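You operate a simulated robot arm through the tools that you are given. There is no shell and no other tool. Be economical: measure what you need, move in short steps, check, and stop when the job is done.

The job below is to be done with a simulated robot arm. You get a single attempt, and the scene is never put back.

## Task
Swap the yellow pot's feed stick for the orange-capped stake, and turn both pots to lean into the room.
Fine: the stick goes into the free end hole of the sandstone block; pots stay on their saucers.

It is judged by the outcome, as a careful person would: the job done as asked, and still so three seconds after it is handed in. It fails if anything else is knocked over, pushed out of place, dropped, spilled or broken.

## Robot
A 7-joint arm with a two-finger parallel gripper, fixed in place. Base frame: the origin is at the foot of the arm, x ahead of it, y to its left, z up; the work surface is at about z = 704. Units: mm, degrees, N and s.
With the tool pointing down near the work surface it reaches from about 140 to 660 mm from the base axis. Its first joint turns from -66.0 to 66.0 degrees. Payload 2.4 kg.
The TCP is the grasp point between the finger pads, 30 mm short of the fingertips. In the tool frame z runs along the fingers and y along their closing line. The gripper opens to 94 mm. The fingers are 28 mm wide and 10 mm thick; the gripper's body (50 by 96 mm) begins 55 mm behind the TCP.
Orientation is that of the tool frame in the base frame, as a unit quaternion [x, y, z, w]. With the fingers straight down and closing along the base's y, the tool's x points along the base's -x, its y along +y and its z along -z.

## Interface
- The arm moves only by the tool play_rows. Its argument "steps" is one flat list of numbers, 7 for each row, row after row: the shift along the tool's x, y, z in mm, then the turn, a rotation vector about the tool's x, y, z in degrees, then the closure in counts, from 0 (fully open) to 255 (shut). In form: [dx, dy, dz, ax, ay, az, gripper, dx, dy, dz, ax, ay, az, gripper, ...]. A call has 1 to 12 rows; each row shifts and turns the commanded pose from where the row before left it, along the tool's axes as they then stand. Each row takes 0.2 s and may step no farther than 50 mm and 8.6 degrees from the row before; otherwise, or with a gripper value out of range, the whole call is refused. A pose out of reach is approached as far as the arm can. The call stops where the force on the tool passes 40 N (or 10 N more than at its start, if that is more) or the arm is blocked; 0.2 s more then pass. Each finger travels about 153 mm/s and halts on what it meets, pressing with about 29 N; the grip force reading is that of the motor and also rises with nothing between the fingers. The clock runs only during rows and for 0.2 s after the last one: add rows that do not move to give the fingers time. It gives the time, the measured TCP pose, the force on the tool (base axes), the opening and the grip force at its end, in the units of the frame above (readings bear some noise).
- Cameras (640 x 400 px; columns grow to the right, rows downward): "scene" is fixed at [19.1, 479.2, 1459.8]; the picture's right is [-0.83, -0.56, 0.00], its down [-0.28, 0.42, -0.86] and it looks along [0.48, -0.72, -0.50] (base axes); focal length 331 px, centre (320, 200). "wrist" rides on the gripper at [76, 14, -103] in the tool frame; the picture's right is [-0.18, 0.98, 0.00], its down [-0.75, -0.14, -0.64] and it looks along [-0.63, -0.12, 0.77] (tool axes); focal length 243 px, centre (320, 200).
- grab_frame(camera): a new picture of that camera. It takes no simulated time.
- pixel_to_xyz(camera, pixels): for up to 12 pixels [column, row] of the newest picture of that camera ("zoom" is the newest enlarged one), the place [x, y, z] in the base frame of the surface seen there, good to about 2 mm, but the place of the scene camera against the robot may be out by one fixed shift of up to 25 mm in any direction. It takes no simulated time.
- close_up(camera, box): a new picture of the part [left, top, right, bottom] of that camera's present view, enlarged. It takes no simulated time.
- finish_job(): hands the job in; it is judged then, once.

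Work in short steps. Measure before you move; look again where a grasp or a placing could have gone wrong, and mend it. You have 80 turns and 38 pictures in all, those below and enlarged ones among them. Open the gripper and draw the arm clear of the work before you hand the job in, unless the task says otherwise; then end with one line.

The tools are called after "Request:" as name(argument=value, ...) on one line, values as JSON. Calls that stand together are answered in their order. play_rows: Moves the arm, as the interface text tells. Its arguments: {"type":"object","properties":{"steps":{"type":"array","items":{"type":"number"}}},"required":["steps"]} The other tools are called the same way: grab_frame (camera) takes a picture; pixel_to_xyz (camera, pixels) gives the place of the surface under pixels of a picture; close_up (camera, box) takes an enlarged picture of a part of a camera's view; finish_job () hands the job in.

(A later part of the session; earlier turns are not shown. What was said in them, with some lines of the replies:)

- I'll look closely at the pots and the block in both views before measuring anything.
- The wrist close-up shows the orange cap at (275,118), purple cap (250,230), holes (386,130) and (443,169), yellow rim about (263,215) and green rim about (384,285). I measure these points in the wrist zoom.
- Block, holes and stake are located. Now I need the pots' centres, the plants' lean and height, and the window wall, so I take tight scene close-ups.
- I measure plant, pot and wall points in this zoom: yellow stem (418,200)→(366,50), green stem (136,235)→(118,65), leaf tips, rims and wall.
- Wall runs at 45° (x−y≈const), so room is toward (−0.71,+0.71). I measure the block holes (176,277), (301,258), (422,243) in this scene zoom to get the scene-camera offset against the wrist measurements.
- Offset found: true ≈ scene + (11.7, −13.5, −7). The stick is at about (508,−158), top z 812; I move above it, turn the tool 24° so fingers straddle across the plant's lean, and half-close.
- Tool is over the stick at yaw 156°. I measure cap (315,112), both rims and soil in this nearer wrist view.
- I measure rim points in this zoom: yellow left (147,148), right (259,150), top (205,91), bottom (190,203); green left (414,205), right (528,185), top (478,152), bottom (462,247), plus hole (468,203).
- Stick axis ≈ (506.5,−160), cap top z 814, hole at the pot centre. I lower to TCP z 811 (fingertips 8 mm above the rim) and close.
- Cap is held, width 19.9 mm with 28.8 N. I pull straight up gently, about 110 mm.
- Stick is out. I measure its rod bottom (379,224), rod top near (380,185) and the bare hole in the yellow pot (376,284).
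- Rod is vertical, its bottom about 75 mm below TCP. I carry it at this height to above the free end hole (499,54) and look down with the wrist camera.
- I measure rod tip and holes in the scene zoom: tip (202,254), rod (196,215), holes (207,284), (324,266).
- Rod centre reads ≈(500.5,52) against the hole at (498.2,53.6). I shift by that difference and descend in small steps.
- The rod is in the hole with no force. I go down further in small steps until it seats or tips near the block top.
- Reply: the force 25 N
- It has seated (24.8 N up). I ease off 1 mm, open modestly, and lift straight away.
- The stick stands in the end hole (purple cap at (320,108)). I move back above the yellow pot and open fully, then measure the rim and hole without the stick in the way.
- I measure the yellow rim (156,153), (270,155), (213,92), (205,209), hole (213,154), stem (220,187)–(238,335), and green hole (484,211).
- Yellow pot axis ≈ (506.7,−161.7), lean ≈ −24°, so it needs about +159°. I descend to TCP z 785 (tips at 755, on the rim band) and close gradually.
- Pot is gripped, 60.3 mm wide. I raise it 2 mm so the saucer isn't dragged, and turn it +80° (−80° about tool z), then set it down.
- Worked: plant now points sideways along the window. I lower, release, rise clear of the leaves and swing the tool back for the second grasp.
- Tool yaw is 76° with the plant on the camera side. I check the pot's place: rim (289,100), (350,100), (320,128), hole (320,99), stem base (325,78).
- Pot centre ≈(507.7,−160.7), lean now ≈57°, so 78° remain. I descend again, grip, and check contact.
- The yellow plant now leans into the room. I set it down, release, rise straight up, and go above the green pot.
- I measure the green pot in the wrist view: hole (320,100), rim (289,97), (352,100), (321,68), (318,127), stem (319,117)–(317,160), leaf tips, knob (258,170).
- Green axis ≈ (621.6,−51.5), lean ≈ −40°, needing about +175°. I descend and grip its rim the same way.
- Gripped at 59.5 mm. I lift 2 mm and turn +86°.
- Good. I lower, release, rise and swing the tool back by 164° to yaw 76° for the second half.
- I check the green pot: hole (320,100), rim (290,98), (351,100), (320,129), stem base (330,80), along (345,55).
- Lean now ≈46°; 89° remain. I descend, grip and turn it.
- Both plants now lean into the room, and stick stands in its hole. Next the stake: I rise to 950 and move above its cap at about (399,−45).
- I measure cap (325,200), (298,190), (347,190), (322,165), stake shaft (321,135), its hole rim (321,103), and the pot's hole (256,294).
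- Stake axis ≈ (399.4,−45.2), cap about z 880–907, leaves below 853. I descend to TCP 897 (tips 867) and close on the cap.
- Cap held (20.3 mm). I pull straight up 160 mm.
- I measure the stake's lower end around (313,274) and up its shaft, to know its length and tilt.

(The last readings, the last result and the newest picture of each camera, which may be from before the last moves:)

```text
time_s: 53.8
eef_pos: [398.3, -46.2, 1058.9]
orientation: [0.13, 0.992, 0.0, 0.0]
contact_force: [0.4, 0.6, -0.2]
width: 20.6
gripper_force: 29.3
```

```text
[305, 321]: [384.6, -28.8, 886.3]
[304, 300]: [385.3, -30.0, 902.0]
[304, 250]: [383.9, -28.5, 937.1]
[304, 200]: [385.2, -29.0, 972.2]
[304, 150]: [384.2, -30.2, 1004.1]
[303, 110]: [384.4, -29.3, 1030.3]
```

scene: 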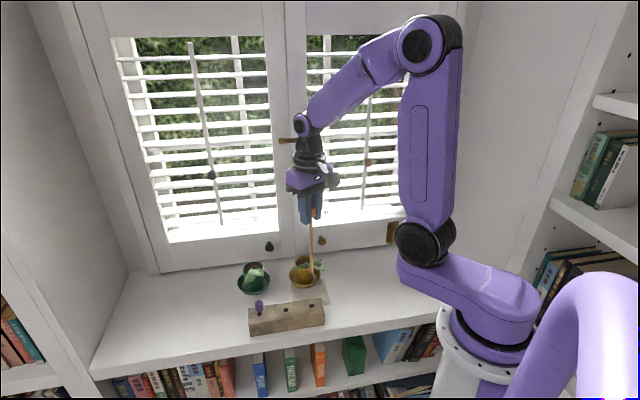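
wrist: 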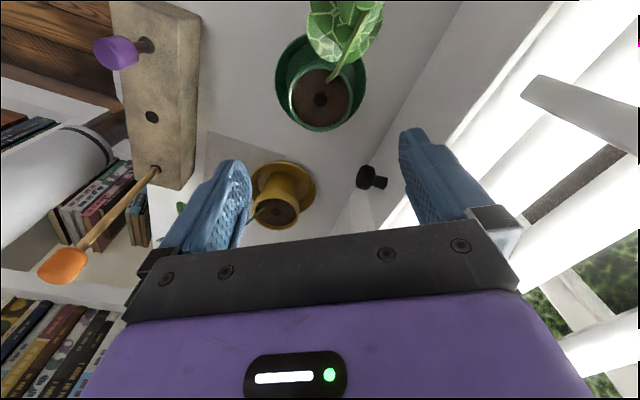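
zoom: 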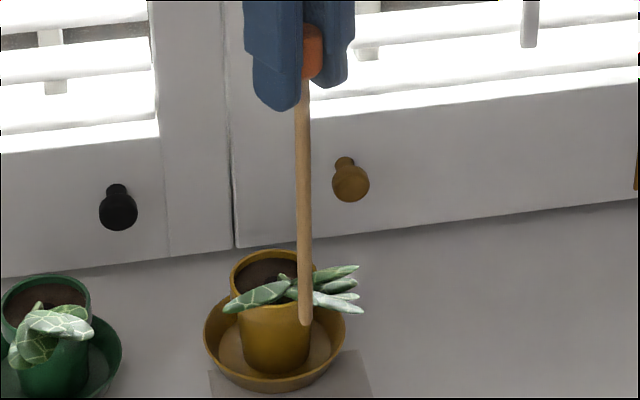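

Stake is vertical, its end ≈181 mm below TCP, now at z≈876, above all leaves (≤853). I carry it over to above the yellow pot.

Request:
play_rows(steps=[-33.4, -21, 0, 0, 0, 0, 255, -33.4, -21, 0, 0, 0, 0, 255, -33.4, -21, 0, 0, 0, 0, 255, -33.4, -21, 0, 0, 0, 0, 255, 0, 0, 0, 0, 0, 0, 255])

Request:
close_up(camera="wrist", box=[240, 20, 420, 200])

```text
time_s: 55.0
eef_pos: [507.6, -160.4, 1061.1]
orientation: [0.13, 0.991, 0.0, 0.0]
contact_force: [0.1, 0.1, 0.1]
width: 20.2
gripper_force: 29.5
```

```text
2.22 times, centred on (330, 110) of wrist
```

zoom: 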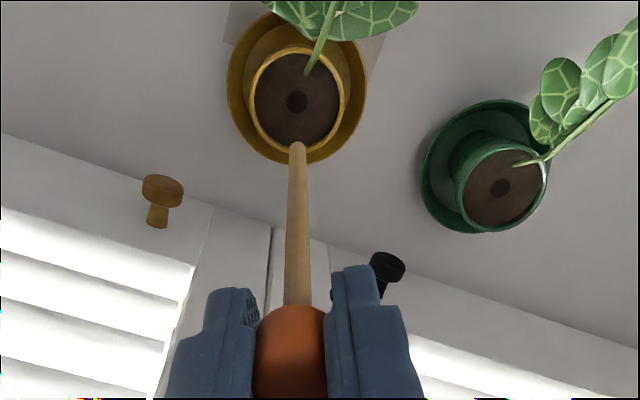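

I measure the pot hole (297,102), rim (252,100), (342,97), and the shaft (297,155), (298,200), (298,260).

Request:
pixel_to_xyz(camera="zoom", pixels=[[297, 102], [288, 102], [307, 102], [252, 100], [342, 97], [291, 147], [297, 152], [297, 180], [298, 220], [298, 270], [310, 65], [322, 35]])

```text
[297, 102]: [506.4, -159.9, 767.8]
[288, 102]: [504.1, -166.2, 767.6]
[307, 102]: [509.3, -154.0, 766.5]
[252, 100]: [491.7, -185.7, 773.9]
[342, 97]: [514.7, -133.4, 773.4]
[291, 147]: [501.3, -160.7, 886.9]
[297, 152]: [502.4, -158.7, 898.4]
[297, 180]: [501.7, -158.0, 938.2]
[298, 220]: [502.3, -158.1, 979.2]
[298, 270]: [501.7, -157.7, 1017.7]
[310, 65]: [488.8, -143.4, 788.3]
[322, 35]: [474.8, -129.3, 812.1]
```

Shaft centre ≈ (505.9,−159.2) vs hole (506.6,−160.0): small correction, then I lower until the tip is just above the soil and look.

Request:
play_rows(steps=[-0.9, -0.6, 0, 0, 0, 0, 255, 0, 0, 20, 0, 0, 0, 255, 0, 0, 25, 0, 0, 0, 255, 0, 0, 25, 0, 0, 0, 255, 0, 0, 18, 0, 0, 0, 255, 0, 0, 8, 0, 0, 0, 255, 0, 0, 0, 0, 0, 0, 255])

Request:
close_up(camera="wrist", box=[260, 60, 400, 180])

```text
time_s: 56.6
eef_pos: [508.8, -161.9, 960.3]
orientation: [0.13, 0.992, 0.0, 0.0]
contact_force: [0.4, 0.4, -0.5]
width: 20.2
gripper_force: 29.0
```

```text
3.33 times, centred on (330, 120) of wrist
```

zoom: 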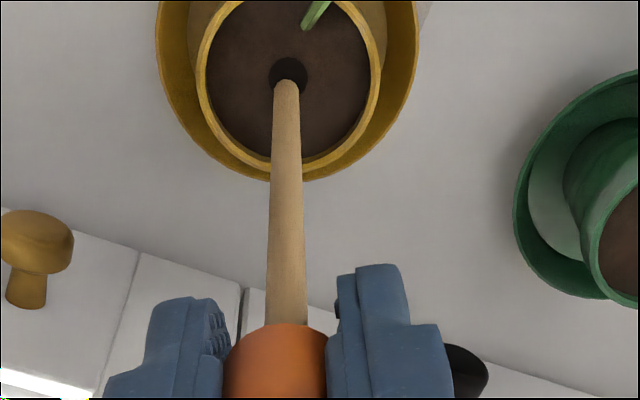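

Tip sits just above the hole and is well lined up (tip (286,84), hole (288,75)). I lower in small steps, about 40 mm.

Request:
play_rows(steps=[0, 0.5, 8, 0, 0, 0, 255, 0, 0, 6, 0, 0, 0, 255, 0, 0, 6, 0, 0, 0, 255, 0, 0, 6, 0, 0, 0, 255, 0, 0, 6, 0, 0, 0, 255, 0, 0, 4, 0, 0, 0, 255, 0, 0, 0, 0, 0, 0, 255])

```text
time_s: 58.2
eef_pos: [509.4, -160.9, 926.2]
orientation: [0.13, 0.992, -0.001, 0.0]
contact_force: [-0.3, -0.8, 0.2]
width: 20.2
gripper_force: 29.3
```

No force yet; tip should be ~24 mm deep. I continue with 3 mm steps until it seats.

Request:
play_rows(steps=[0, 0, 3, 0, 0, 0, 255, 0, 0, 3, 0, 0, 0, 255, 0, 0, 2, 0, 0, 0, 255, 0, 0, 2, 0, 0, 0, 255, 0, 0, 0, 0, 0, 0, 255])

```text
time_s: 59.4
eef_pos: [507.4, -161.9, 916.1]
orientation: [0.13, 0.992, 0.0, 0.0]
contact_force: [0.3, -0.5, -0.6]
width: 20.2
gripper_force: 29.4
```

Request:
play_rows(steps=[0, 0, 2, 0, 0, 0, 255, 0, 0, 2, 0, 0, 0, 255, 0, 0, 1, 0, 0, 0, 255, 0, 0, 0, 0, 0, 0, 255])

```text
time_s: 60.4
eef_pos: [509.6, -162.0, 910.5]
orientation: [0.13, 0.992, -0.001, 0.002]
contact_force: [-2.4, -1.0, 20.4]
width: 19.7
gripper_force: 28.8
```

Now it has seated (20 N up, TCP 910.5). I ease off 1 mm, open part way and lift clear.

Request:
play_rows(steps=[0, 0, -1, 0, 0, 0, 255, 0, 0, 0, 0, 0, 0, 190, 0, 0, 0, 0, 0, 0, 110, 0, 0, 0, 0, 0, 0, 110, 0, 0, -25, 0, 0, 0, 110, 0, 0, -40, 0, 0, 0, 110, 0, 0, -45, 0, 0, 0, 110, 40, 0, -10, 0, 0, 0, 110, 45, 0, 0, 0, 0, 0, 110, 45, 0, 0, 0, 0, 0, 110])

Request:
close_up(camera="scene", box=[220, 210, 348, 340])

Request:
grab_frame(camera="wrist")

```text
time_s: 62.6
eef_pos: [382.1, -128.9, 1033.3]
orientation: [0.13, 0.992, 0.001, 0.0]
contact_force: [0.7, -0.8, -0.7]
width: 53.6
gripper_force: 0.1
```

```text
3.08 times, centred on (284, 275) of scene
```

zoom: 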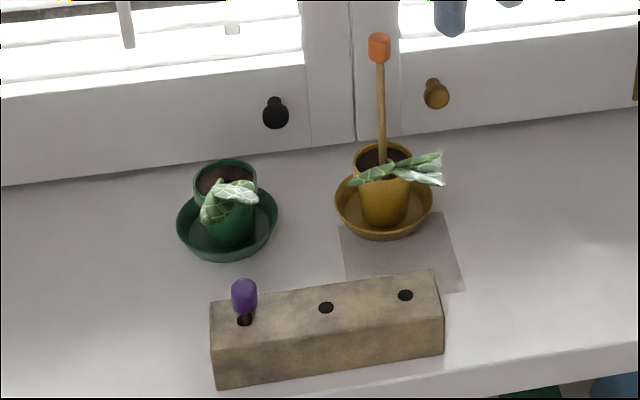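

```text
3 pictures are left
```

wrist: 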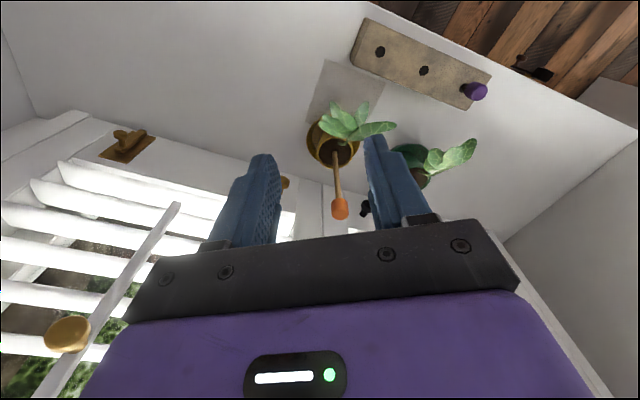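

The stake stands in the yellow pot, the stick in the end hole, both plants lean roomward and both pots sit on their saucers. I open fully, back off a little more and hand in.

Request:
play_rows(steps=[20, 0, -20, 0, 0, 0, 0, 0, 0, 0, 0, 0, 0, 0, 0, 0, 0, 0, 0, 0, 0])

Request:
finish_job()

```text
time_s: 63.4
eef_pos: [363.0, -124.6, 1053.7]
orientation: [0.129, 0.992, 0.0, 0.0]
contact_force: [-0.9, -0.4, -0.4]
width: 93.8
gripper_force: 0.1
```

```text
The job is handed in.
```

The orange-capped stake is now in the yellow pot, the feed stick is in the free end hole of the sandstone block, and both pots lean into the room on their saucers.
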